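You operate a simulated robot arm through the tools that you are given. There is no shell and no other tool.

You are at the controls of a simulated two-armed robot. One attempt, no reset.

Task
Tip the beads from the top two sieves into the jars with the same numbers.
Fine: stand the first empty sieve on the counter and nest the second on it; the stack order card lists the sizes from the top down.

The check looks at the end state, three seconds after you hand in, the way a careful person would. Anything else that was tipped, shoved, dropped, spilled or broken makes it a failure.

Robot
Two 6-joint arms with two-finger parallel grippers on one trunk that stands fixed in place. Base frame: the origin is at the foot of the trunk, x ahead of it, y to its left, z up; the work surface is at about z = 0.88. Lengths are in m, angles in degrees, forces in N, time in s.
The left shoulder is at [-0.077, 0.177, 0.832], the right one opposite. With the tool pointing down near the work surface each hand reaches from about 0.1 to 0.72 m from the base axis, measured 20 degrees to its own side. Payload 1.57 kg a hand.
The tool frame of a hand sits at the grasp point between the pads (the TCP): z along the fingers, y along the line on which they close. The tips reach 0.03 m beyond it. The gripper opens to 0.08 m. The fingers are 0.017 m wide and 0.012 m thick; the gripper's body (0.04 by 0.082 m) begins 0.08 m behind the TCP.
Orientation is that of the tool frame in the base frame, as a unit quaternion [w, x, y, z]. With the fingers straight down and closing along the base's y, the tool's x points along the base's -x, its y along +y and its z along -z.

Tools
- The arms move only by the tool play_rows. It takes "left_series", "right_series" or both (then of equal length, played together; a hand with none holds still); each is a list of rows, each a list of 3 entries, a list of its own where there are three numbers: the finger opening in cm, from 0 to 8, then the shift along the tool's x, y, z in cm, then the turn, a rotation vector about the tool's x, y, z in degrees. In form: [[hand, [dx, dy, dz], [rx, ry, rz]], ...]. A call has 1 to 20 rows; each row shifts and turns the commanded pose from where the row before left it, along the tool's axes as they then stand. Rows are played at 5 a second. More than 0.05 m and 8.6 degrees between two rows, or a gripper value outside its range, and nothing of the call is played. Where a pose cannot be reached the arm comes as near as it can. A force on the tool above 40 N (or 10 N above the force at the start of the call, whichever is more), or a blocked arm, ends the call early, and 0.2 s more pass. The fingers move at their own pace (about 0.072 m/s each) and stop on an object; they squeeze with about 38 N. The grip force told is the motor's: it shows also when the fingers shut on nothing. Time passes only in rows, and 0.2 s behind the last, so rows that do not move let the fingers close. The reply holds the time, the measured pose of the TCP, the force on the tool along the base axes, the opening and the grip force, in the units named above and with some noise, with the torque about the TCP (base axes, N m) and any sound that the robot's microphone picked up.
- Cameras (640 x 400 px; columns grow to the right, rows downward): "scene" is now at [0.0372, -0.0296, 1.5665]; the picture's right is [-0.37, -0.93, 0.00], its down [-0.61, 0.25, -0.75] and it looks along [0.70, -0.28, -0.66] (base axes); focal length 328 px, centre (320, 200). "left" rides on the left gripper at [0.072, 0.007, -0.122] in its tool frame; the picture's right is [-0.09, 1.00, 0.00], its down [-0.84, -0.08, -0.54] and it looks along [-0.54, -0.05, 0.84] (tool axes); focal length 238 px, centre (320, 200). "right" rides on the right gripper at [0.072, -0.007, -0.122] in its tool frame; the picture's right is [0.09, 1.00, 0.00], its down [-0.84, 0.08, -0.54] and it looks along [-0.54, 0.05, 0.84] (tool axes); focal length 238 px, centre (320, 200). There is no depth. A picture from a camera that has moved, and an enlarged one, comes with that camera's place and axes in the base frame and with its lens.
- capture(camera): a new picture of that camera. It takes no simulated time.
- lift_body(by): moves the trunk up (or, below 0, down) by that many m; the arms and the scene camera ride with it, the base frame stays. It gives what a move gives, with no picture.
- pan_tilt(pan, tilt): turns the head with the scene camera to pan (to the left, within 143 degrees either way) and tilt (down, from -29 to 69), counted from straight ahead of the robot (the tilt from the chest, where the trunk bows). It gives what a move gives.
- inspect(camera, box): a new picture of the part [left, top, right, bottom] of that camera's present view, enlarged. It takes no simulated time.
- finish_job(): hands the job in; it is judged then, once.

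Nothing tells you positions but the pictures and the camera data. Unless the task says otherwise, let go and move clear before handing in.

The tools are called as name(argument=value, ...) on one line, values as JSON. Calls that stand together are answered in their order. play_rows: Moves the arms, as the interface text tells. Its arguments: {"type":"object","properties":{"left_series":{"type":"array","items":{"type":"array"}},"right_series":{"type":"array","items":{"type":"array"}}},"required":[]} The other tools are called the same way: lift_body (by) moves the trunk up or down; pan_tilt (pan, tilt) turns the head that bears the scene camera; capture (camera) takes a picture; inspect (camera, box) takes an enlarged picture of a part of a camera's view; finish_job () hands the job in.

At the start:

```text
time: 0.0
left_tcp_pos: [0.4129, -0.0313, 1.2335]
left_tool_rot: [0.0, 0.0, 1.0, -0.001]
left_force: [-0.4, -1.2, 0.8]
left_moment: [-0.01, -0.01, -0.02]
left_opening: 0.0804
left_grip_force: 0.0
right_tcp_pos: [0.3961, -0.4152, 1.2302]
right_tool_rot: [0.0, 0.0, 1.0, 0.0]
right_force: [0.7, 0.1, 0.4]
right_moment: [0.01, 0.01, -0.01]
right_opening: 0.0797
right_grip_force: 0.0
trunk travel left (down, up): [-0.275, 0.053]
head pan, tilt (commanded): [-21.8, 41.3]
```

scene: 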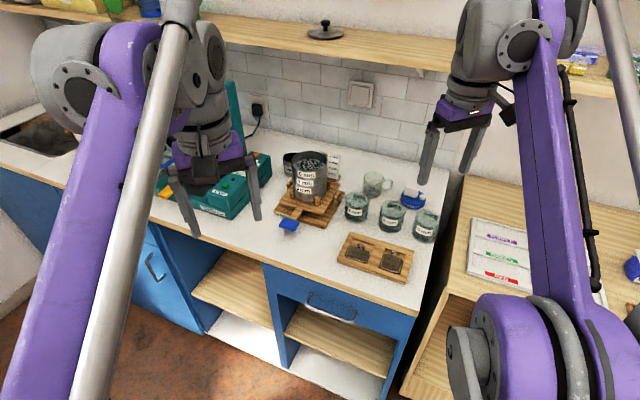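
right: 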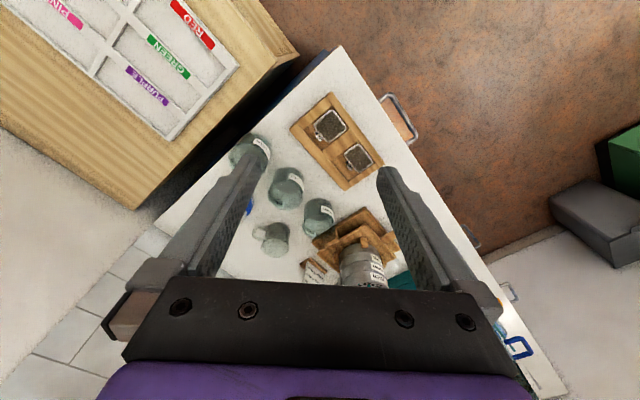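
left: 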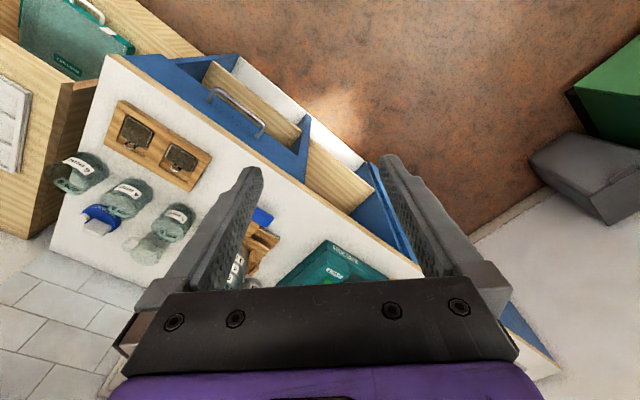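

I see a stack of sieves on a wooden base on the counter, three labelled jars, a mug, a wooden board with two square recesses, and a card. I'll look closer before I move anything.

inspect(camera="scene", box=[260, 130, 380, 240])

inspect(camera="scene", box=[330, 160, 450, 290])

inspect(camera="scene", box=[230, 120, 460, 290])

inspect(camera="right", box=[220, 80, 420, 300])

inspect(camera="left", box=[40, 80, 300, 300])

```text
3.64 times, centred on (320, 185) of scene
camera zoom: at [0.0372, -0.0296, 1.5665], right [-0.37, -0.93, 0.0], down [-0.61, 0.25, -0.75], along [0.7, -0.28, -0.66], focal length 1191 px, centre (320, 254)
```

zoom: 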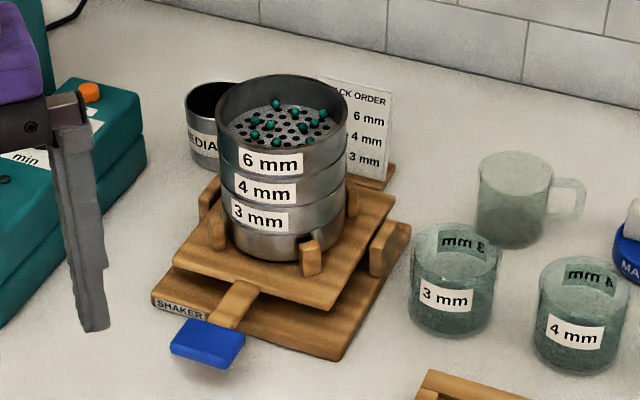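

```text
3.08 times, centred on (390, 225) of scene
camera zoom: at [0.0372, -0.0296, 1.5665], right [-0.37, -0.93, 0.0], down [-0.61, 0.25, -0.75], along [0.7, -0.28, -0.66], focal length 1008 px, centre (105, 123)
```

zoom: 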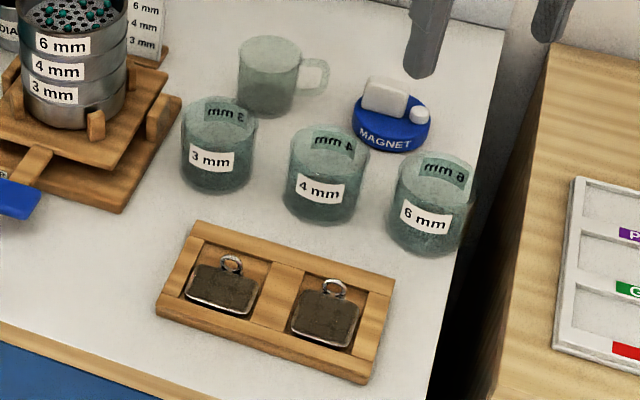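

```text
2.35 times, centred on (345, 205) of scene
camera zoom: at [0.0372, -0.0296, 1.5665], right [-0.37, -0.93, 0.0], down [-0.61, 0.25, -0.75], along [0.7, -0.28, -0.66], focal length 771 px, centre (261, 188)
```

zoom: 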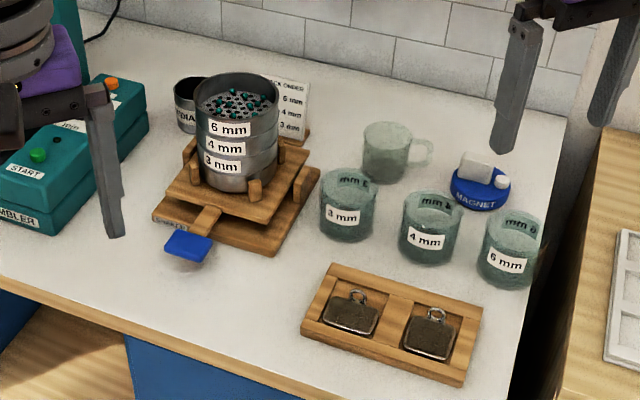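

```text
1.82 times, centred on (320, 190) of right
camera zoom: at [0.3246, -0.4228, 1.3521], right [-0.09, 1.0, 0.0], down [0.84, 0.08, 0.54], along [0.54, 0.05, -0.84], focal length 433 px, centre (320, 218)
```

zoom: 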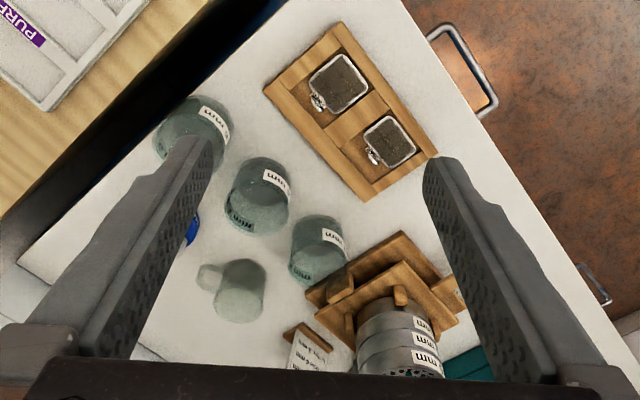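

```text
1.82 times, centred on (170, 190) of left
camera zoom: at [0.3411, -0.0256, 1.3573], right [0.09, 1.0, 0.0], down [0.84, -0.08, 0.54], along [0.54, -0.05, -0.84], focal length 433 px, centre (593, 218)
```

zoom: 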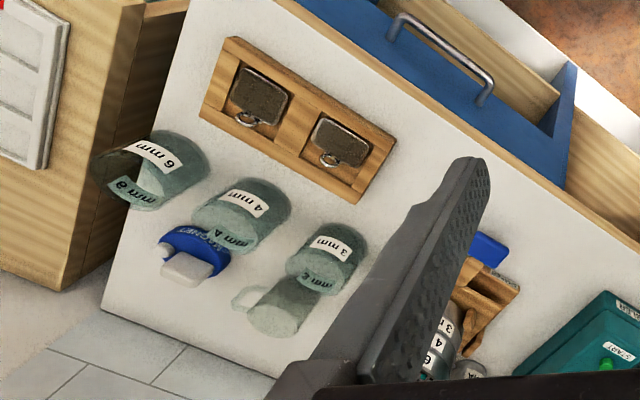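

The stack (6, 4 and 3 mm sieves over a pan) sits on the shaker at roughly (0.77, -0.29), and the jars stand at about (0.5–0.65, -0.4 to -0.53). I'll raise the trunk a little, which adds reach and gives parallax, and then re-measure.

inspect(camera="scene", box=[280, 140, 352, 185])

inspect(camera="scene", box=[272, 170, 352, 240])

inspect(camera="scene", box=[335, 165, 447, 245])

lift_body(by=0.053)

```text
8.89 times, centred on (316, 162) of scene
camera zoom: at [0.0372, -0.0296, 1.5665], right [-0.37, -0.93, 0.0], down [-0.61, 0.25, -0.75], along [0.7, -0.28, -0.66], focal length 2912 px, centre (356, 533)
```

zoom: 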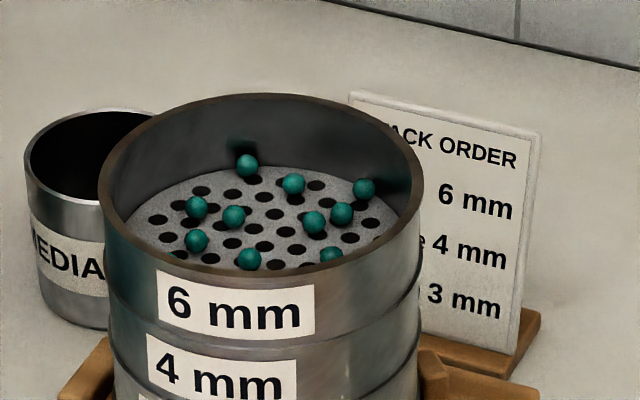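

```text
5.71 times, centred on (312, 205) of scene
camera zoom: at [0.0372, -0.0296, 1.5665], right [-0.37, -0.93, 0.0], down [-0.61, 0.25, -0.75], along [0.7, -0.28, -0.66], focal length 1872 px, centre (366, 171)
```

zoom: 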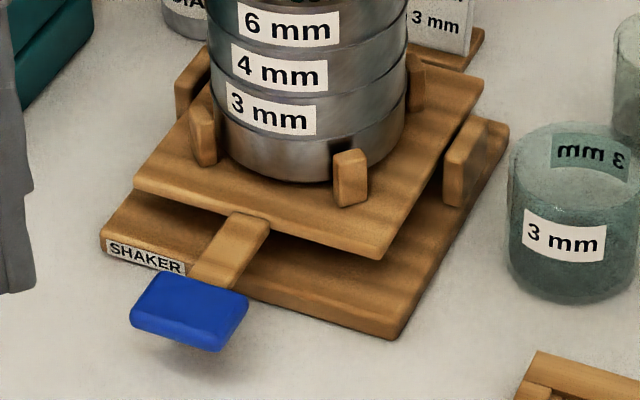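

```text
5.00 times, centred on (391, 205) of scene
camera zoom: at [0.0372, -0.0296, 1.5665], right [-0.37, -0.93, 0.0], down [-0.61, 0.25, -0.75], along [0.7, -0.28, -0.66], focal length 1638 px, centre (-35, 175)
```

zoom: 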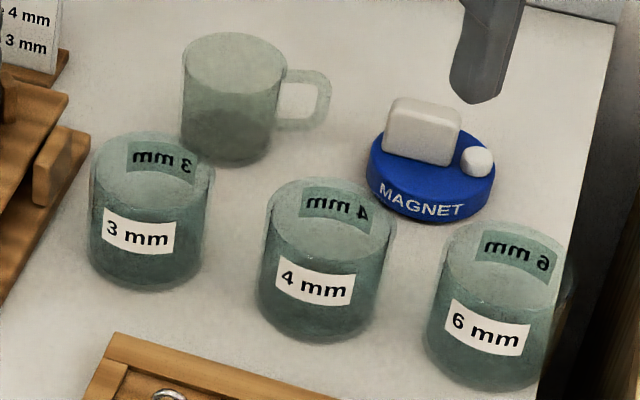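

```text
time: 0.9
left_tcp_pos: [0.411, -0.0314, 1.2863]
left_tool_rot: [0.0, 0.0, 1.0, 0.001]
left_force: [0.5, -0.1, 0.1]
left_moment: [0.0, -0.03, 0.05]
left_opening: 0.0801
left_grip_force: 0.1
right_tcp_pos: [0.394, -0.4157, 1.2821]
right_tool_rot: [0.0, 0.0, 1.0, 0.0]
right_force: [-1.0, 0.0, 0.4]
right_moment: [-0.02, 0.01, 0.01]
right_opening: 0.08
right_grip_force: 0.1
trunk travel left (down, up): [-0.328, 0.0]
head pan, tilt (commanded): [-21.8, 41.3]
```

inspect(camera="scene", box=[280, 145, 360, 195])

inspect(camera="scene", box=[270, 180, 350, 230])

inspect(camera="scene", box=[335, 165, 447, 235])

capture(camera="right")

capture(camera="left")

```text
8.00 times, centred on (320, 170) of scene
camera zoom: at [0.034, -0.0297, 1.6217], right [-0.37, -0.93, 0.0], down [-0.61, 0.25, -0.75], along [0.7, -0.28, -0.66], focal length 2621 px, centre (320, 440)
```

zoom: 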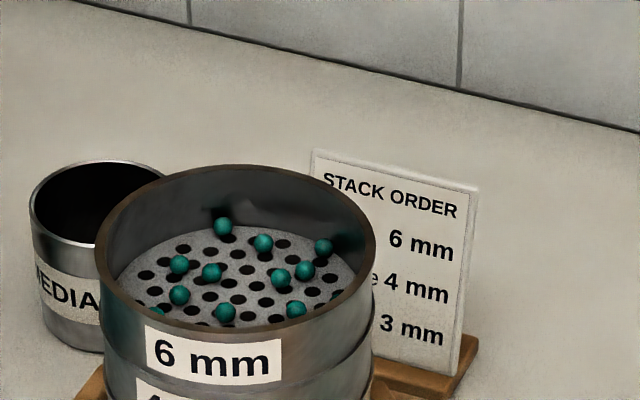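

```text
8.00 times, centred on (310, 205) of scene
camera zoom: at [0.034, -0.0297, 1.6217], right [-0.37, -0.93, 0.0], down [-0.61, 0.25, -0.75], along [0.7, -0.28, -0.66], focal length 2621 px, centre (400, 160)
```

zoom: 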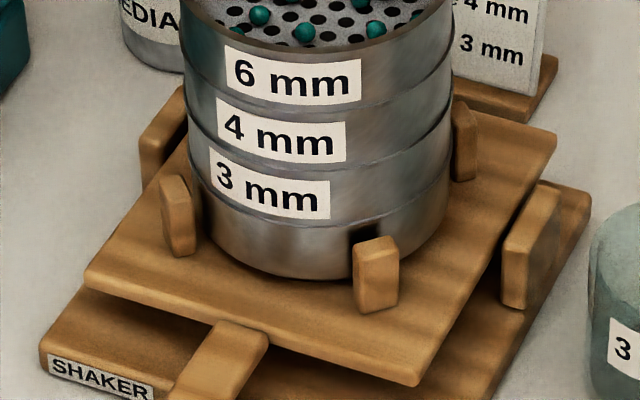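

```text
5.71 times, centred on (391, 200) of scene
camera zoom: at [0.034, -0.0297, 1.6217], right [-0.37, -0.93, 0.0], down [-0.61, 0.25, -0.75], along [0.7, -0.28, -0.66], focal length 1872 px, centre (-86, 200)
```

zoom: 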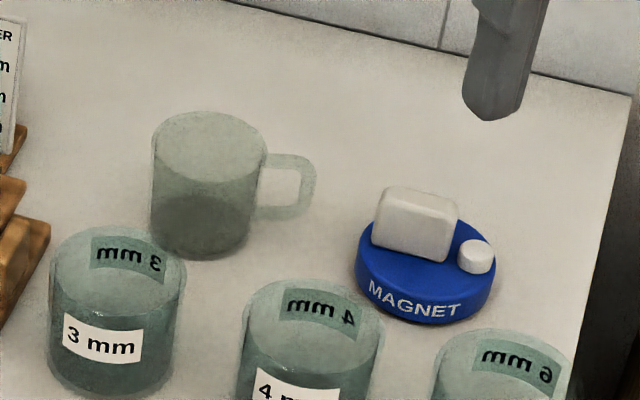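

```text
taken
camera right: at [0.3239, -0.4228, 1.4049], right [-0.09, 1.0, 0.0], down [0.84, 0.08, 0.54], along [0.54, 0.05, -0.84], focal length 238 px, centre (320, 200)
```

right: 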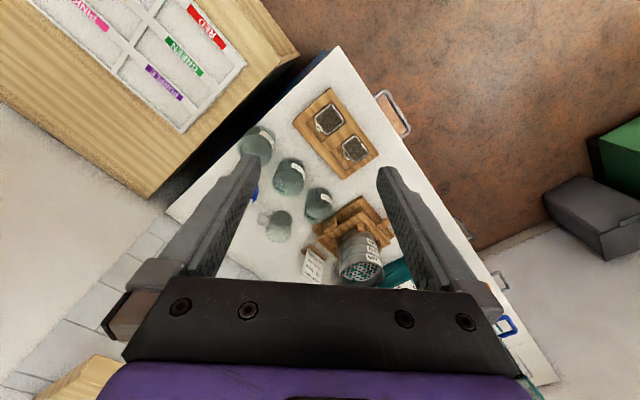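

```text
taken
camera left: at [0.3404, -0.0256, 1.4102], right [0.09, 1.0, 0.0], down [0.84, -0.08, 0.54], along [0.54, -0.05, -0.84], focal length 238 px, centre (320, 200)
```

left: 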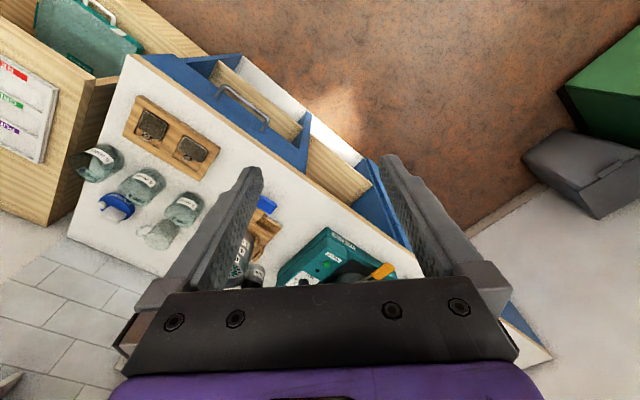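

The stack's top rim is centred near (0.75, -0.28, 1.05) and is about 10 cm across, too wide to grip around. I'll pinch the wall at one side with the tool pitched forward, which also helps reach. First I'll move the left arm aside and pitch the right hand in free space to test it.

play_rows(left_series=[[8, [0, 5, 0], [0, 0, 0]], [8, [0, 5, 0], [0, 0, 0]], [8, [0, 5, 0], [0, 0, 0]], [8, [0, 5, 0], [0, 0, 0]], [8, [0, 0, 0], [0, 0, 0]]], right_series=[[8, [0, 0, 0], [0, -8.5, 0]], [8, [0, 0, 0], [0, -8.5, 0]], [8, [0, 0, 0], [0, -8.5, 0]], [8, [0, 0, 0], [0, -8.5, 0]], [8, [0, 0, 0], [0, -8.5, 0]]])

```text
time: 2.1
left_tcp_pos: [0.4125, 0.1706, 1.2884]
left_tool_rot: [0.0, 0.0, 1.0, 0.001]
left_force: [-0.1, -0.7, -0.5]
left_moment: [0.01, 0.01, 0.0]
left_opening: 0.0801
left_grip_force: 0.1
right_tcp_pos: [0.3961, -0.4184, 1.2821]
right_tool_rot: [0.364, 0.0, 0.931, 0.0]
right_force: [-0.7, -0.5, 0.4]
right_moment: [0.01, -0.05, -0.02]
right_opening: 0.0799
right_grip_force: 0.1
trunk travel left (down, up): [-0.328, 0.0]
head pan, tilt (commanded): [-21.8, 41.3]
```

capture(camera="right")

capture(camera="scene")

capture(camera="left")

```text
taken
camera right: at [0.2608, -0.4241, 1.3235], right [-0.07, 1.0, -0.06], down [0.25, 0.08, 0.97], along [0.97, 0.05, -0.25], focal length 238 px, centre (320, 200)
```

right: 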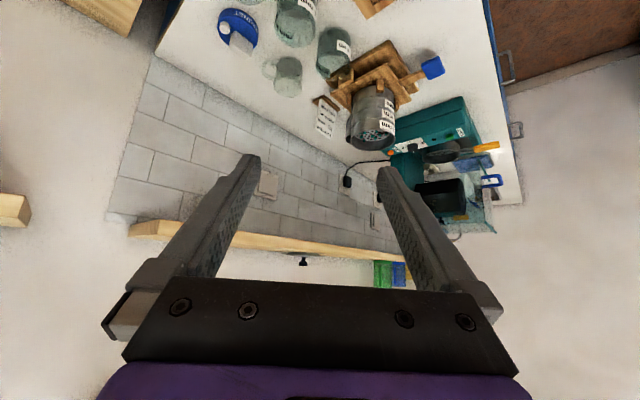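

```text
taken
camera scene: at [0.034, -0.0305, 1.6217], right [-0.37, -0.93, 0.0], down [-0.61, 0.25, -0.75], along [0.7, -0.28, -0.66], focal length 328 px, centre (320, 200)
```

scene: 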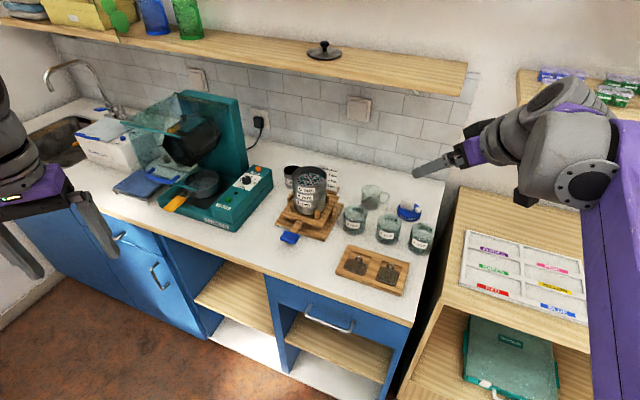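

```text
taken
camera left: at [0.3411, 0.176, 1.4115], right [0.09, 1.0, 0.0], down [0.84, -0.08, 0.54], along [0.54, -0.05, -0.84], focal length 238 px, centre (320, 200)
```

left: 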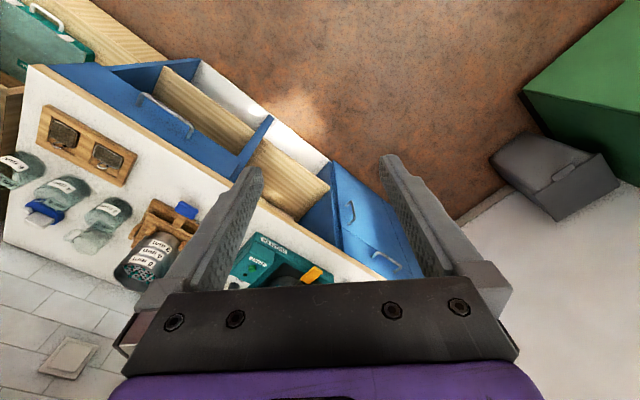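

inspect(camera="left", box=[0, 90, 220, 300])

inspect(camera="right", box=[200, 0, 460, 170])

inspect(camera="scene", box=[260, 155, 360, 255])

inspect(camera="scene", box=[325, 165, 445, 305])

```text
1.90 times, centred on (110, 195) of left
camera zoom: at [0.3411, 0.176, 1.4115], right [0.09, 1.0, 0.0], down [0.84, -0.08, 0.54], along [0.54, -0.05, -0.84], focal length 454 px, centre (720, 210)
```

zoom: 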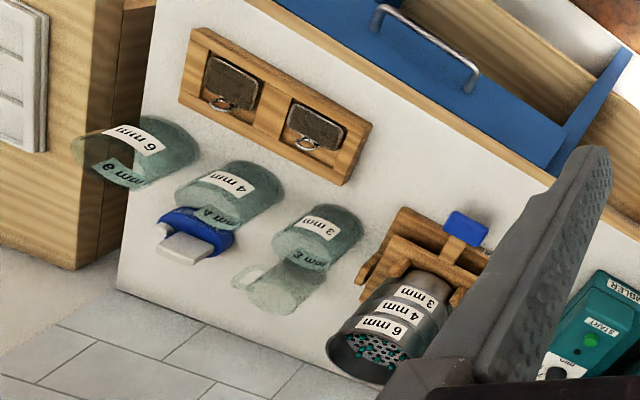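

```text
2.35 times, centred on (330, 85) of right
camera zoom: at [0.2608, -0.4241, 1.3235], right [-0.07, 1.0, -0.06], down [0.25, 0.08, 0.97], along [0.97, 0.05, -0.25], focal length 561 px, centre (296, 471)
```

zoom: 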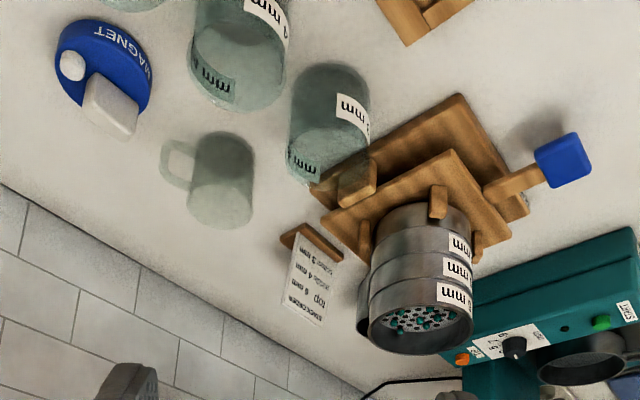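

```text
4.00 times, centred on (310, 205) of scene
camera zoom: at [0.034, -0.0305, 1.6217], right [-0.37, -0.93, 0.0], down [-0.61, 0.25, -0.75], along [0.7, -0.28, -0.66], focal length 1311 px, centre (360, 180)
```

zoom: 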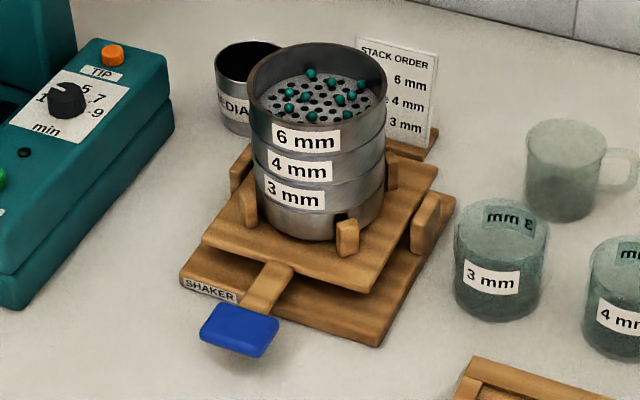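

```text
2.86 times, centred on (385, 235) of scene
camera zoom: at [0.034, -0.0305, 1.6217], right [-0.37, -0.93, 0.0], down [-0.61, 0.25, -0.75], along [0.7, -0.28, -0.66], focal length 936 px, centre (134, 100)
```

zoom: 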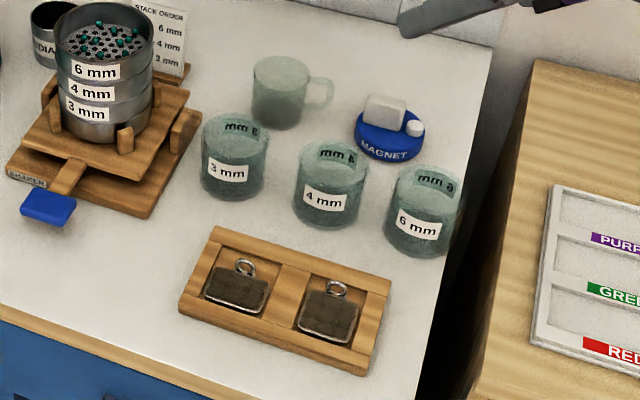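

inspect(camera="right", box=[330, 80, 410, 160])

inspect(camera="left", box=[100, 200, 190, 300])

inspect(camera="scene", box=[280, 155, 345, 220])

inspect(camera="left", box=[0, 140, 130, 250])

inspect(camera="right", box=[260, 0, 360, 100])

```text
5.00 times, centred on (370, 120) of right
camera zoom: at [0.2608, -0.4241, 1.3235], right [-0.07, 1.0, -0.06], down [0.25, 0.08, 0.97], along [0.97, 0.05, -0.25], focal length 1192 px, centre (70, 600)
```

zoom: 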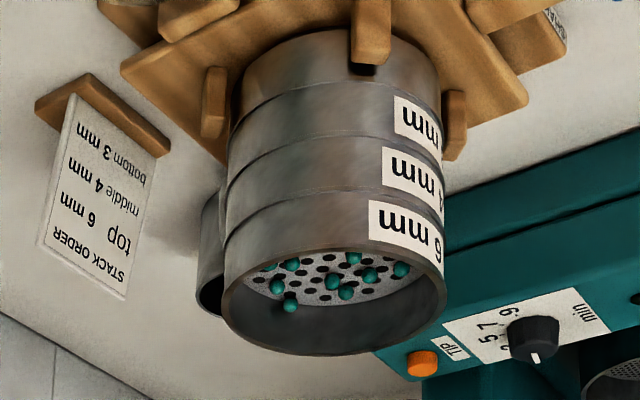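

```text
4.00 times, centred on (145, 250) of left
camera zoom: at [0.3411, 0.176, 1.4115], right [0.09, 1.0, 0.0], down [0.84, -0.08, 0.54], along [0.54, -0.05, -0.84], focal length 953 px, centre (1020, 0)
```

zoom: 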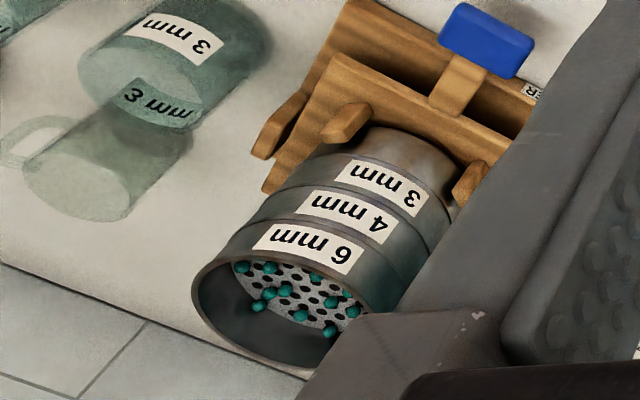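

```text
6.15 times, centred on (312, 188) of scene
camera zoom: at [0.034, -0.0305, 1.6217], right [-0.37, -0.93, 0.0], down [-0.61, 0.25, -0.75], along [0.7, -0.28, -0.66], focal length 2016 px, centre (366, 277)
```

zoom: 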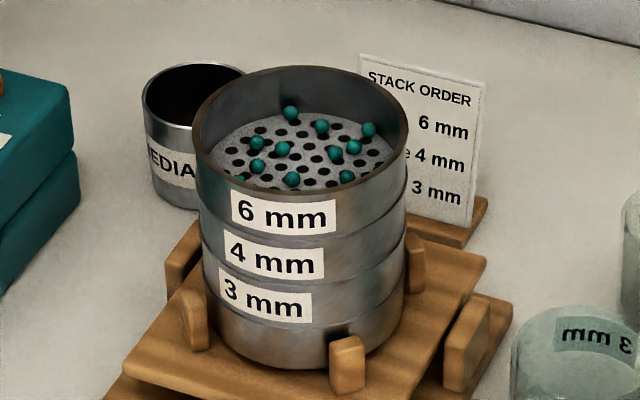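

```text
3.64 times, centred on (65, 195) of left
camera zoom: at [0.3411, 0.176, 1.4115], right [0.09, 1.0, 0.0], down [0.84, -0.08, 0.54], along [0.54, -0.05, -0.84], focal length 867 px, centre (1247, 218)
```

zoom: 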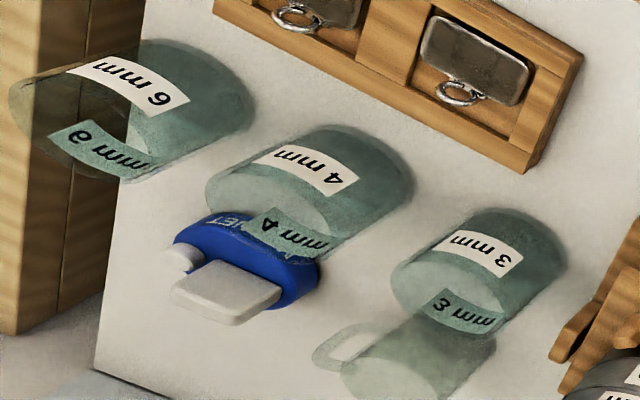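

```text
4.00 times, centred on (310, 50) of right
camera zoom: at [0.2608, -0.4241, 1.3235], right [-0.07, 1.0, -0.06], down [0.25, 0.08, 0.97], along [0.97, 0.05, -0.25], focal length 953 px, centre (360, 800)
```

zoom: 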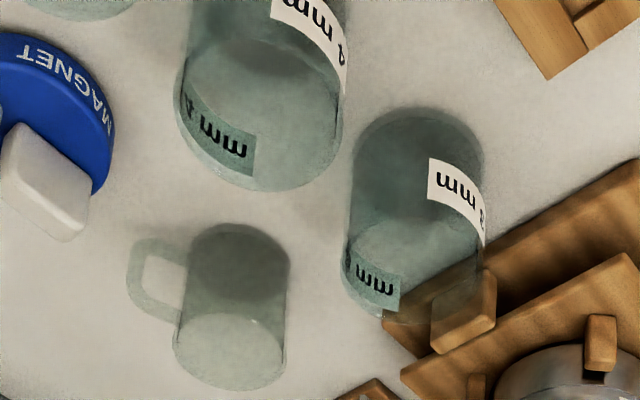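

The three views agree: the top rim is centred at about (0.755, -0.286, 1.044), and the jar mouths are at z≈0.946 near 6:(0.519, -0.541), 4:(0.585, -0.469) and 3:(0.657, -0.394). Next I'll test reach with the right hand hovering above the right side of the stack.

play_rows(right_series=[[8, [-1.732, 0.82, 3.35], [0, 0, 0]], [8, [-1.732, 0.82, 3.35], [0, 0, 0]], [8, [-1.732, 0.82, 3.35], [0, 0, 0]], [8, [-1.732, 0.82, 3.35], [0, 0, 0]], [8, [-1.732, 0.82, 3.35], [0, 0, 0]], [8, [-1.732, 0.82, 3.35], [0, 0, 0]], [8, [-1.732, 0.82, 3.35], [0, 0, 0]], [8, [-1.732, 0.82, 3.35], [0, 0, 0]], [8, [-1.732, 0.82, 3.35], [0, 0, 0]], [8, [-1.732, 0.82, 3.35], [0, 0, 0]], [8, [0, 0, 0], [0, 0, 0]]])

```text
time: 4.5
left_tcp_pos: [0.4119, 0.1701, 1.2874]
left_tool_rot: [0.0, 0.001, 1.0, -0.001]
left_force: [-0.1, -1.1, -0.5]
left_moment: [0.0, -0.02, 0.01]
left_opening: 0.08
left_grip_force: 0.0
right_tcp_pos: [0.7499, -0.3347, 1.1538]
right_tool_rot: [0.363, 0.001, 0.932, -0.001]
right_force: [-0.2, 0.7, 0.7]
right_moment: [0.0, -0.03, 0.03]
right_opening: 0.0799
right_grip_force: 0.0
trunk travel left (down, up): [-0.328, 0.0]
head pan, tilt (commanded): [-21.8, 41.3]
```

capture(camera="right")

capture(camera="scene")

inspect(camera="scene", box=[270, 130, 370, 220])

inspect(camera="left", box=[60, 180, 200, 310])

```text
taken
camera right: at [0.616, -0.3406, 1.194], right [-0.07, 1.0, -0.06], down [0.25, 0.08, 0.97], along [0.97, 0.05, -0.25], focal length 238 px, centre (320, 200)
```

right: 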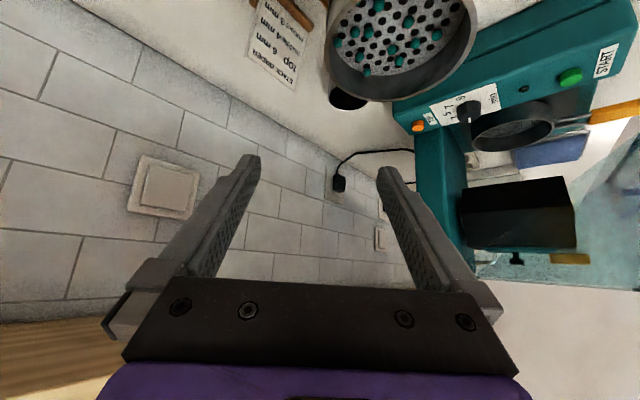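

```text
taken
camera scene: at [0.0337, -0.0295, 1.6217], right [-0.37, -0.93, 0.0], down [-0.61, 0.25, -0.75], along [0.7, -0.28, -0.66], focal length 328 px, centre (320, 200)
```

scene: 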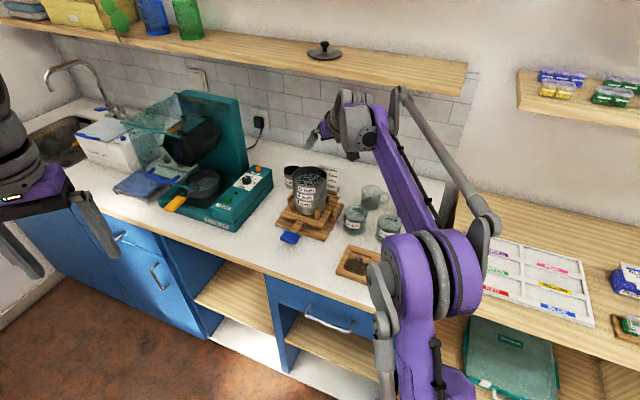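

```text
4.44 times, centred on (320, 175) of scene
camera zoom: at [0.0337, -0.0295, 1.6217], right [-0.37, -0.93, 0.0], down [-0.61, 0.25, -0.75], along [0.7, -0.28, -0.66], focal length 1456 px, centre (320, 311)
```

zoom: 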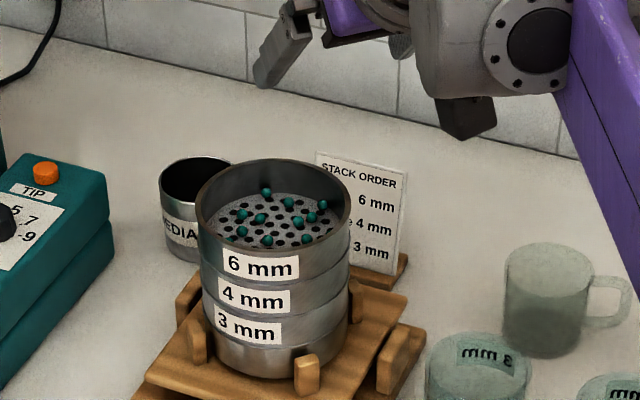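

```text
3.08 times, centred on (130, 245) of left
camera zoom: at [0.3411, 0.1763, 1.4115], right [0.09, 1.0, 0.0], down [0.84, -0.08, 0.54], along [0.54, -0.05, -0.84], focal length 733 px, centre (905, 62)
```

zoom: 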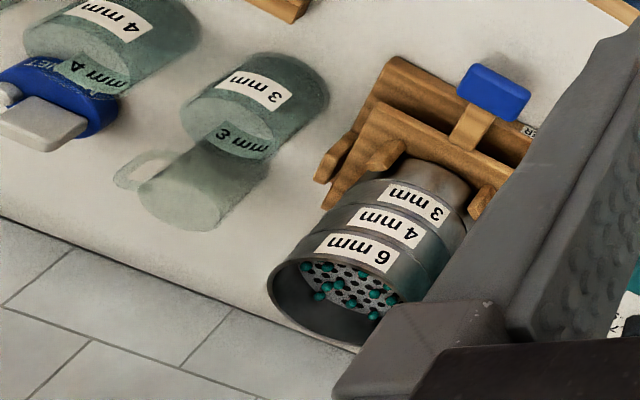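

Reach is fine, and the wrist view confirms the rim's right side at y≈-0.337. Before gripping, I'll rehearse the pouring roll in free space above the jars.

play_rows(right_series=[[8, [1.94, -1.58, -2.82], [0, 0, 0]], [8, [1.94, -1.58, -2.82], [0, 0, 0]], [8, [1.94, -1.58, -2.82], [0, 0, 0]], [8, [1.94, -1.58, -2.82], [0, 0, 0]], [8, [1.94, -1.58, -2.82], [0, 0, 0]], [8, [1.94, -1.58, -2.82], [0, 0, 0]], [8, [0, 0, 0], [6.267, 0, -5.743]], [8, [0, 0, 0], [6.267, 0, -5.743]], [8, [0, 0, 0], [6.267, 0, -5.743]], [8, [0, 0, 0], [6.267, 0, -5.743]], [8, [0, 0, 0], [6.267, 0, -5.743]], [8, [0, 0, 0], [6.267, 0, -5.743]], [8, [0, 0, 0], [6.267, 0, -5.743]], [8, [0, 0, 0], [0, 0, 0]]])

capture(camera="scene")

```text
time: 7.5
left_tcp_pos: [0.4148, 0.1714, 1.2877]
left_tool_rot: [0.0, 0.0, 1.0, 0.0]
left_force: [0.1, 0.8, 0.0]
left_moment: [0.02, -0.02, -0.01]
left_opening: 0.0801
left_grip_force: 0.2
right_tcp_pos: [0.549, -0.4285, 1.1987]
right_tool_rot: [0.315, -0.179, 0.809, -0.463]
right_force: [-0.3, -0.6, 0.4]
right_moment: [0.0, 0.02, -0.02]
right_opening: 0.08
right_grip_force: 0.1
trunk travel left (down, up): [-0.328, 0.0]
head pan, tilt (commanded): [-21.8, 41.3]
```

```text
taken
camera scene: at [0.0347, -0.0296, 1.6217], right [-0.37, -0.93, 0.0], down [-0.61, 0.25, -0.75], along [0.7, -0.28, -0.66], focal length 328 px, centre (320, 200)
```

scene: 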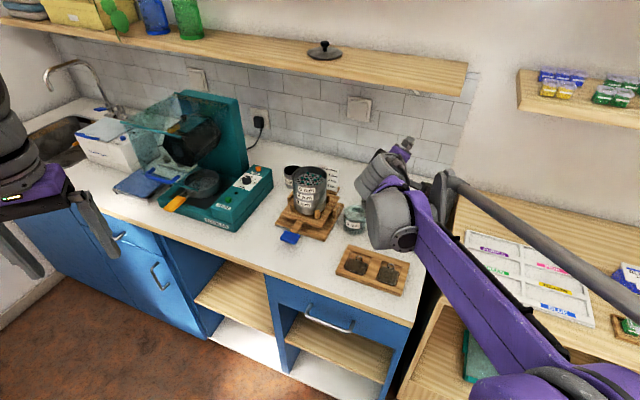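

play_rows(right_series=[[8, [0, 0, 0], [6.267, 0, -5.743]], [8, [0, 0, 0], [6.267, 0, -5.743]], [8, [0, 0, 0], [6.267, 0, -5.743]], [8, [0, 0, 0], [6.267, 0, -5.743]], [8, [0, 0, 0], [6.267, 0, -5.743]], [8, [0, 0, 0], [6.267, 0, -5.743]], [8, [0, 0, 0], [0, 0, 0]]])

capture(camera="scene")

capture(camera="left")

```text
time: 9.1
left_tcp_pos: [0.4136, 0.1705, 1.2877]
left_tool_rot: [0.001, 0.0, 1.0, 0.0]
left_force: [0.0, 0.2, 0.7]
left_moment: [0.01, 0.01, -0.01]
left_opening: 0.0799
left_grip_force: 0.0
right_tcp_pos: [0.5493, -0.429, 1.2002]
right_tool_rot: [-0.207, 0.297, -0.53, 0.767]
right_force: [0.0, 0.6, 0.9]
right_moment: [-0.02, 0.01, 0.03]
right_opening: 0.0799
right_grip_force: 0.0
trunk travel left (down, up): [-0.328, 0.0]
head pan, tilt (commanded): [-21.8, 41.3]
```

```text
taken
camera scene: at [0.0344, -0.0293, 1.6217], right [-0.37, -0.93, 0.0], down [-0.61, 0.25, -0.75], along [0.7, -0.28, -0.66], focal length 328 px, centre (320, 200)
```

scene: 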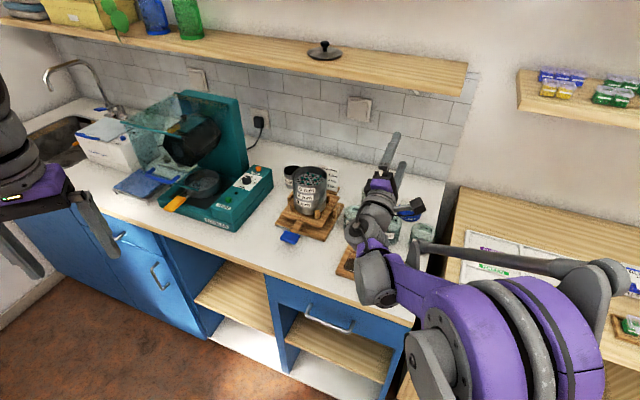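

```text
taken
camera left: at [0.3418, 0.1765, 1.4113], right [0.09, 1.0, 0.0], down [0.84, -0.08, 0.54], along [0.54, -0.05, -0.84], focal length 238 px, centre (320, 200)
```

left: 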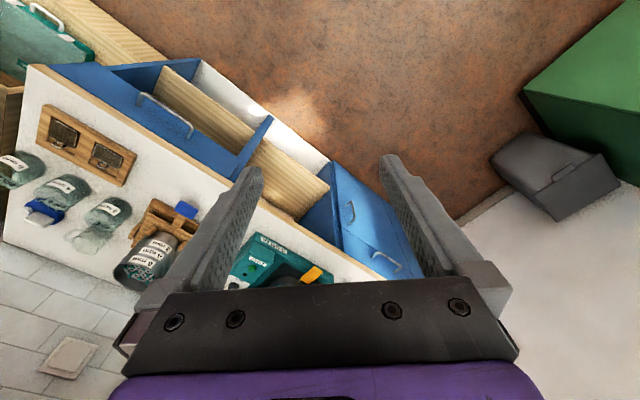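

The roll reaches the full pouring angle. I'll now turn the left hand so its camera watches the jar area from the side while I rehearse the low pour pose.

play_rows(left_series=[[8, [0, 0, 0], [0, 0, 8.5]], [8, [0, 0, 0], [0, 0, 8.5]], [8, [0, 0, 0], [0, 0, 8.5]], [8, [0, 0, 0], [0, 0, 8.5]], [8, [0, 0, 0], [0, 0, 8.5]], [8, [0, 0, 0], [0, 0, 8.5]], [8, [0, 0, 0], [0, 0, 8.5]], [8, [0, 0, 0], [0, 0, 8.5]], [8, [0, 0, 0], [0, 0, 8.5]], [8, [0, 0, 0], [0, -8.5, 0]], [8, [0, 0, 0], [0, -8.5, 0]], [8, [0, 0, 0], [0, -8.5, 0]], [8, [0, 0, 0], [0, 0, 0]]])

capture(camera="left")

capture(camera="right")

```text
time: 11.9
left_tcp_pos: [0.4123, 0.1681, 1.2871]
left_tool_rot: [0.174, 0.604, 0.766, -0.138]
left_force: [-0.5, -0.8, 0.3]
left_moment: [0.02, -0.01, 0.02]
left_opening: 0.0797
left_grip_force: 0.0
right_tcp_pos: [0.5502, -0.4293, 1.1986]
right_tool_rot: [-0.207, 0.297, -0.531, 0.766]
right_force: [-0.5, 0.6, -0.1]
right_moment: [0.01, -0.04, 0.01]
right_opening: 0.0799
right_grip_force: 0.1
trunk travel left (down, up): [-0.328, 0.0]
head pan, tilt (commanded): [-21.8, 41.3]
```

```text
taken
camera left: at [0.3922, 0.2835, 1.3669], right [0.99, 0.15, 0.04], down [0.05, -0.52, 0.85], along [0.15, -0.84, -0.52], focal length 238 px, centre (320, 200)
```

left: 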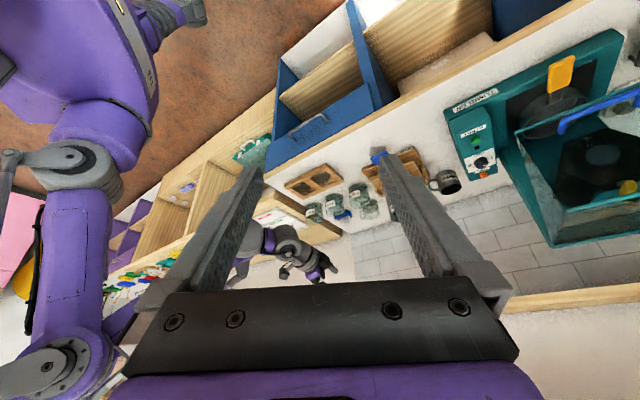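

```text
taken
camera right: at [0.4155, -0.3879, 1.1906], right [-0.07, -0.41, -0.91], down [0.25, 0.88, -0.41], along [0.97, -0.26, 0.04], focal length 238 px, centre (320, 200)
```

right: 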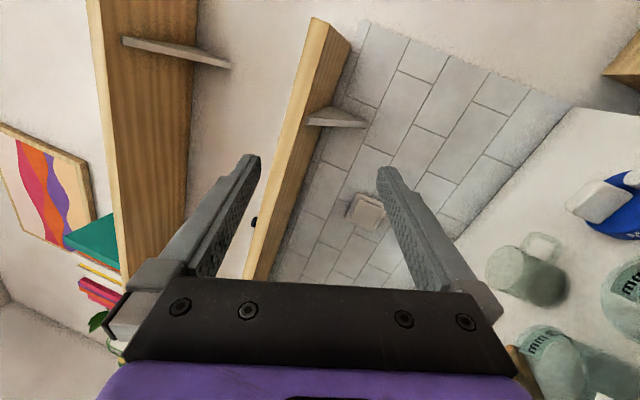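

play_rows(right_series=[[8, [0.84, 3.13, -0.15], [0, 0, 0]], [8, [0.84, 3.13, -0.15], [0, 0, 0]], [8, [0.84, 3.13, -0.15], [0, 0, 0]], [8, [0.84, 3.13, -0.15], [0, 0, 0]], [8, [0.84, 3.13, -0.15], [0, 0, 0]], [8, [0, 0, 0], [0, 0, 0]]])

capture(camera="scene")

inspect(camera="left", box=[200, 120, 420, 300])

inspect(camera="scene", box=[320, 150, 460, 310])

capture(camera="right")

```text
time: 13.3
left_tcp_pos: [0.4129, 0.1708, 1.2869]
left_tool_rot: [0.174, 0.603, 0.766, -0.137]
left_force: [0.2, 0.4, 0.4]
left_moment: [0.0, -0.03, 0.04]
left_opening: 0.0799
left_grip_force: 0.0
right_tcp_pos: [0.5146, -0.5049, 1.0628]
right_tool_rot: [-0.207, 0.297, -0.531, 0.766]
right_force: [-0.3, -0.7, -0.8]
right_moment: [-0.03, 0.0, -0.01]
right_opening: 0.08
right_grip_force: 0.0
trunk travel left (down, up): [-0.328, 0.0]
head pan, tilt (commanded): [-21.8, 41.3]
```

```text
taken
camera scene: at [0.0344, -0.029, 1.6217], right [-0.37, -0.93, 0.0], down [-0.61, 0.25, -0.75], along [0.7, -0.28, -0.66], focal length 328 px, centre (320, 200)
```

scene: 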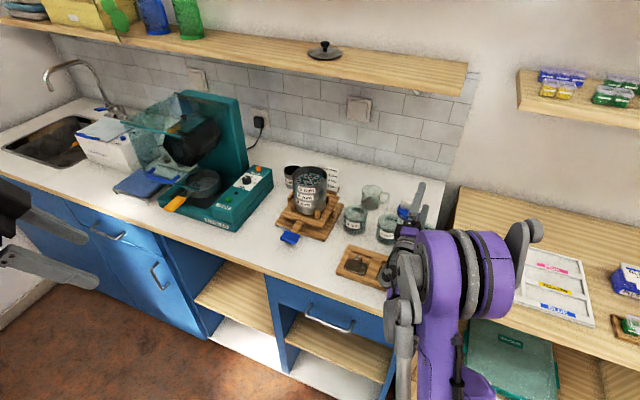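

```text
2.22 times, centred on (310, 210) of left
camera zoom: at [0.3919, 0.2843, 1.367], right [0.99, 0.15, 0.04], down [0.05, -0.53, 0.85], along [0.15, -0.84, -0.53], focal length 530 px, centre (342, 178)
```

zoom: 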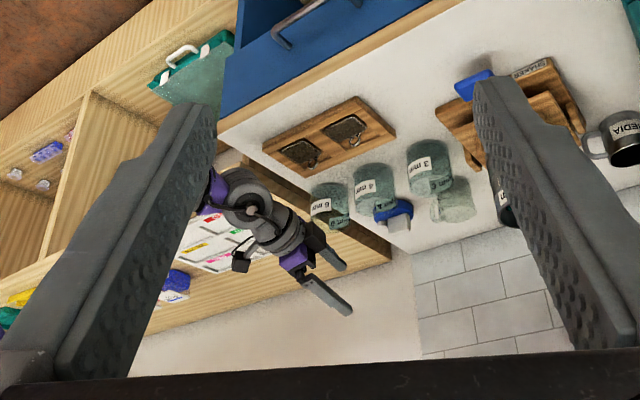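

```text
2.50 times, centred on (390, 230) of scene
camera zoom: at [0.0344, -0.029, 1.6217], right [-0.37, -0.93, 0.0], down [-0.61, 0.25, -0.75], along [0.7, -0.28, -0.66], focal length 819 px, centre (145, 125)
```

zoom: 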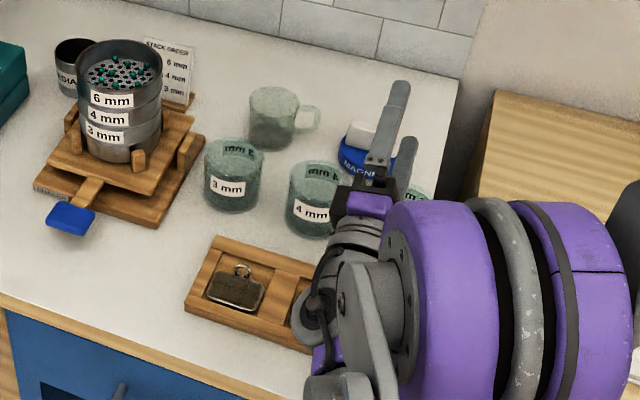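

```text
taken
camera right: at [0.3804, -0.4638, 1.0534], right [-0.07, -0.41, -0.91], down [0.25, 0.88, -0.41], along [0.97, -0.26, 0.04], focal length 238 px, centre (320, 200)
```

right: 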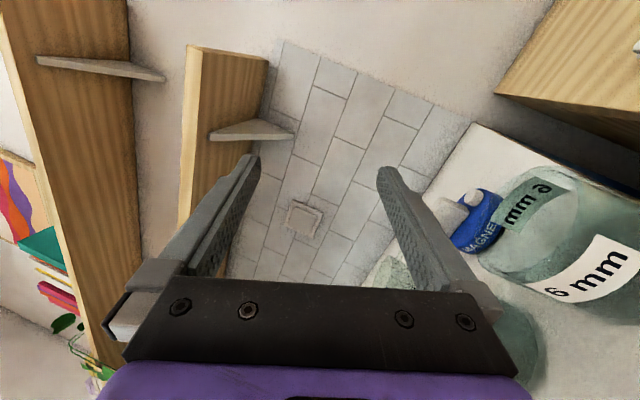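

The low pour pose over the 6 mm jar is reachable and clear of everything. I'll go back up, unroll, and yaw the hand slightly so the fingertip misses a bead lying by the right wall.

play_rows(right_series=[[8, [-0.84, -3.13, 0.15], [0, 0, 0]], [8, [-0.84, -3.13, 0.15], [0, 0, 0]], [8, [-0.84, -3.13, 0.15], [0, 0, 0]], [8, [-0.84, -3.13, 0.15], [0, 0, 0]], [8, [-0.84, -3.13, 0.15], [0, 0, 0]], [8, [0, 0, 0], [-6.267, 0, 5.743]], [8, [0, 0, 0], [-6.267, 0, 5.743]], [8, [0, 0, 0], [-6.267, 0, 5.743]], [8, [0, 0, 0], [-6.267, 0, 5.743]], [8, [0, 0, 0], [-6.267, 0, 5.743]], [8, [0, 0, 0], [-6.267, 0, 5.743]], [8, [0, 0, 0], [-6.267, 0, 5.743]], [8, [0, 0, 0], [-6.267, 0, 5.743]], [8, [0, 0, 0], [-6.267, 0, 5.743]], [8, [0, 0, 0], [-6.267, 0, 5.743]], [8, [0, 0, 0], [-6.267, 0, 5.743]], [8, [0, 0, 0], [-6.267, 0, 5.743]], [8, [0, 0, 0], [-6.267, 0, 5.743]], [8, [0, 0, 0], [5.067, 0, 5.53]], [8, [0, 0, 0], [5.067, 0, 5.53]]])

capture(camera="scene")

inspect(camera="scene", box=[285, 155, 335, 200])

```text
time: 17.5
left_tcp_pos: [0.412, 0.1692, 1.286]
left_tool_rot: [0.173, 0.604, 0.766, -0.137]
left_force: [-0.2, -0.1, 0.4]
left_moment: [0.0, -0.02, -0.01]
left_opening: 0.0801
left_grip_force: 0.0
right_tcp_pos: [0.5497, -0.4293, 1.199]
right_tool_rot: [0.359, 0.123, 0.924, -0.048]
right_force: [0.5, 1.1, -0.3]
right_moment: [0.01, -0.03, 0.03]
right_opening: 0.0799
right_grip_force: 0.0
trunk travel left (down, up): [-0.328, 0.0]
head pan, tilt (commanded): [-21.8, 41.3]
```

```text
taken
camera scene: at [0.0349, -0.0296, 1.6217], right [-0.37, -0.93, 0.0], down [-0.61, 0.25, -0.75], along [0.7, -0.28, -0.66], focal length 328 px, centre (320, 200)
```

scene: 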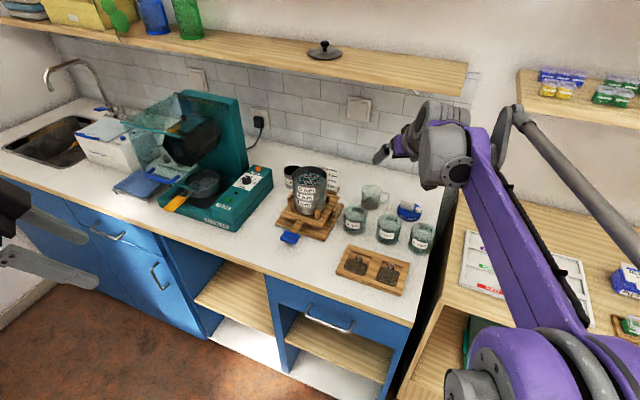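

```text
8.89 times, centred on (310, 178) of scene
camera zoom: at [0.0349, -0.0296, 1.6217], right [-0.37, -0.93, 0.0], down [-0.61, 0.25, -0.75], along [0.7, -0.28, -0.66], focal length 2912 px, centre (409, 400)
```

zoom: 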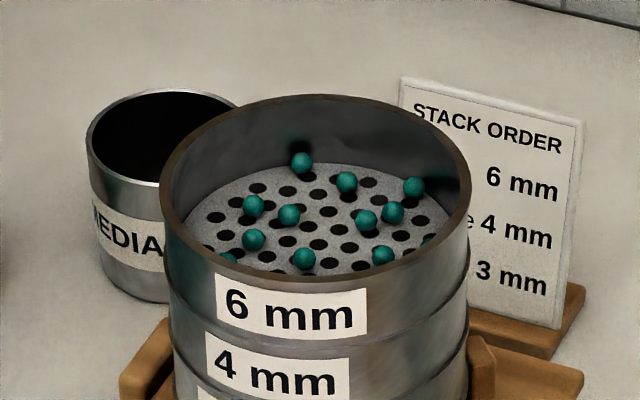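

play_rows(right_series=[[6, [-0.807, 2.363, 2.98], [0, 0, 0]], [5, [-0.807, 2.363, 2.98], [0, 0, 0]], [3.5, [-0.807, 2.363, 2.98], [0, 0, 0]], [3.5, [-0.807, 2.363, 2.98], [0, 0, 0]], [3.5, [-0.807, 2.363, 2.98], [0, 0, 0]], [3.5, [-0.807, 2.363, 2.98], [0, 0, 0]], [3.5, [0, 0, 0], [0, 0, 0]]])

capture(camera="right")

inspect(camera="scene", box=[280, 140, 350, 200])

capture(camera="left")

```text
time: 19.1
left_tcp_pos: [0.4124, 0.1679, 1.2858]
left_tool_rot: [0.173, 0.604, 0.766, -0.137]
left_force: [-0.4, 0.4, 0.3]
left_moment: [0.0, -0.02, 0.03]
left_opening: 0.0801
left_grip_force: 0.1
right_tcp_pos: [0.7353, -0.3335, 1.1009]
right_tool_rot: [0.36, 0.121, 0.924, -0.047]
right_force: [0.3, -0.1, 0.3]
right_moment: [-0.01, 0.02, -0.02]
right_opening: 0.0351
right_grip_force: 0.0
trunk travel left (down, up): [-0.328, 0.0]
head pan, tilt (commanded): [-21.8, 41.3]
```

```text
taken
camera right: at [0.6041, -0.3045, 1.1414], right [0.19, 0.98, -0.06], down [0.26, 0.01, 0.97], along [0.95, -0.2, -0.25], focal length 238 px, centre (320, 200)
```

right: 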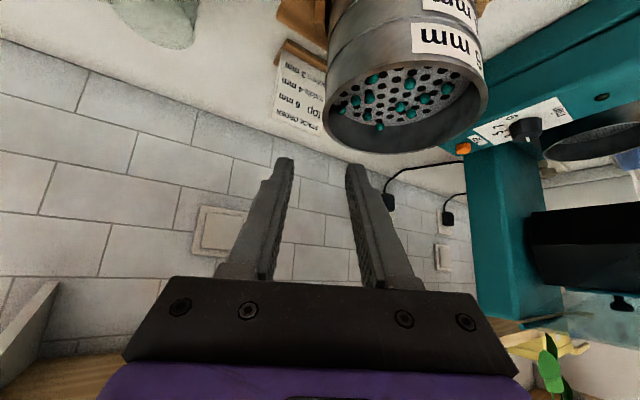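

```text
6.67 times, centred on (315, 170) of scene
camera zoom: at [0.0339, -0.0297, 1.6217], right [-0.37, -0.93, 0.0], down [-0.61, 0.25, -0.75], along [0.7, -0.28, -0.66], focal length 2184 px, centre (353, 400)
```

zoom: 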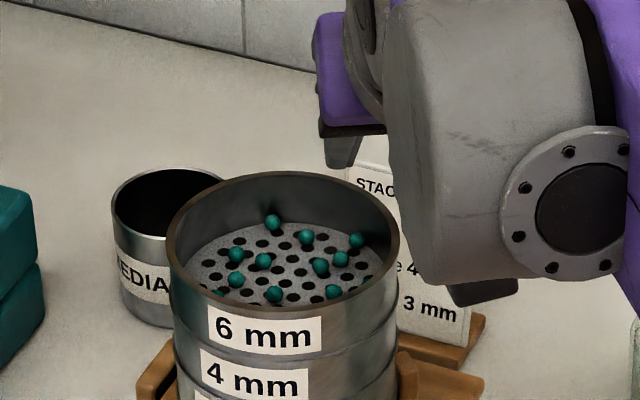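

```text
taken
camera left: at [0.3914, 0.2836, 1.3672], right [0.99, 0.15, 0.04], down [0.05, -0.53, 0.85], along [0.15, -0.84, -0.53], focal length 238 px, centre (320, 200)
```

left: 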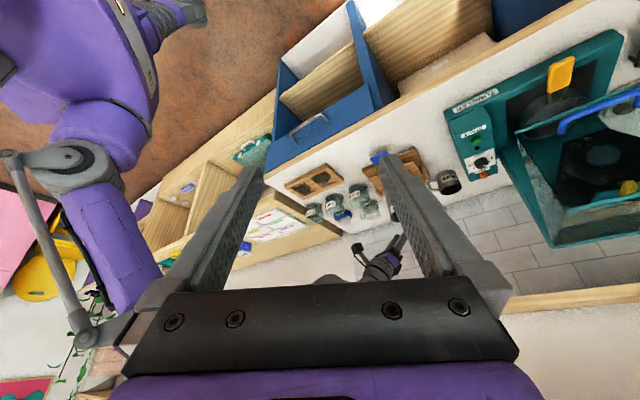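

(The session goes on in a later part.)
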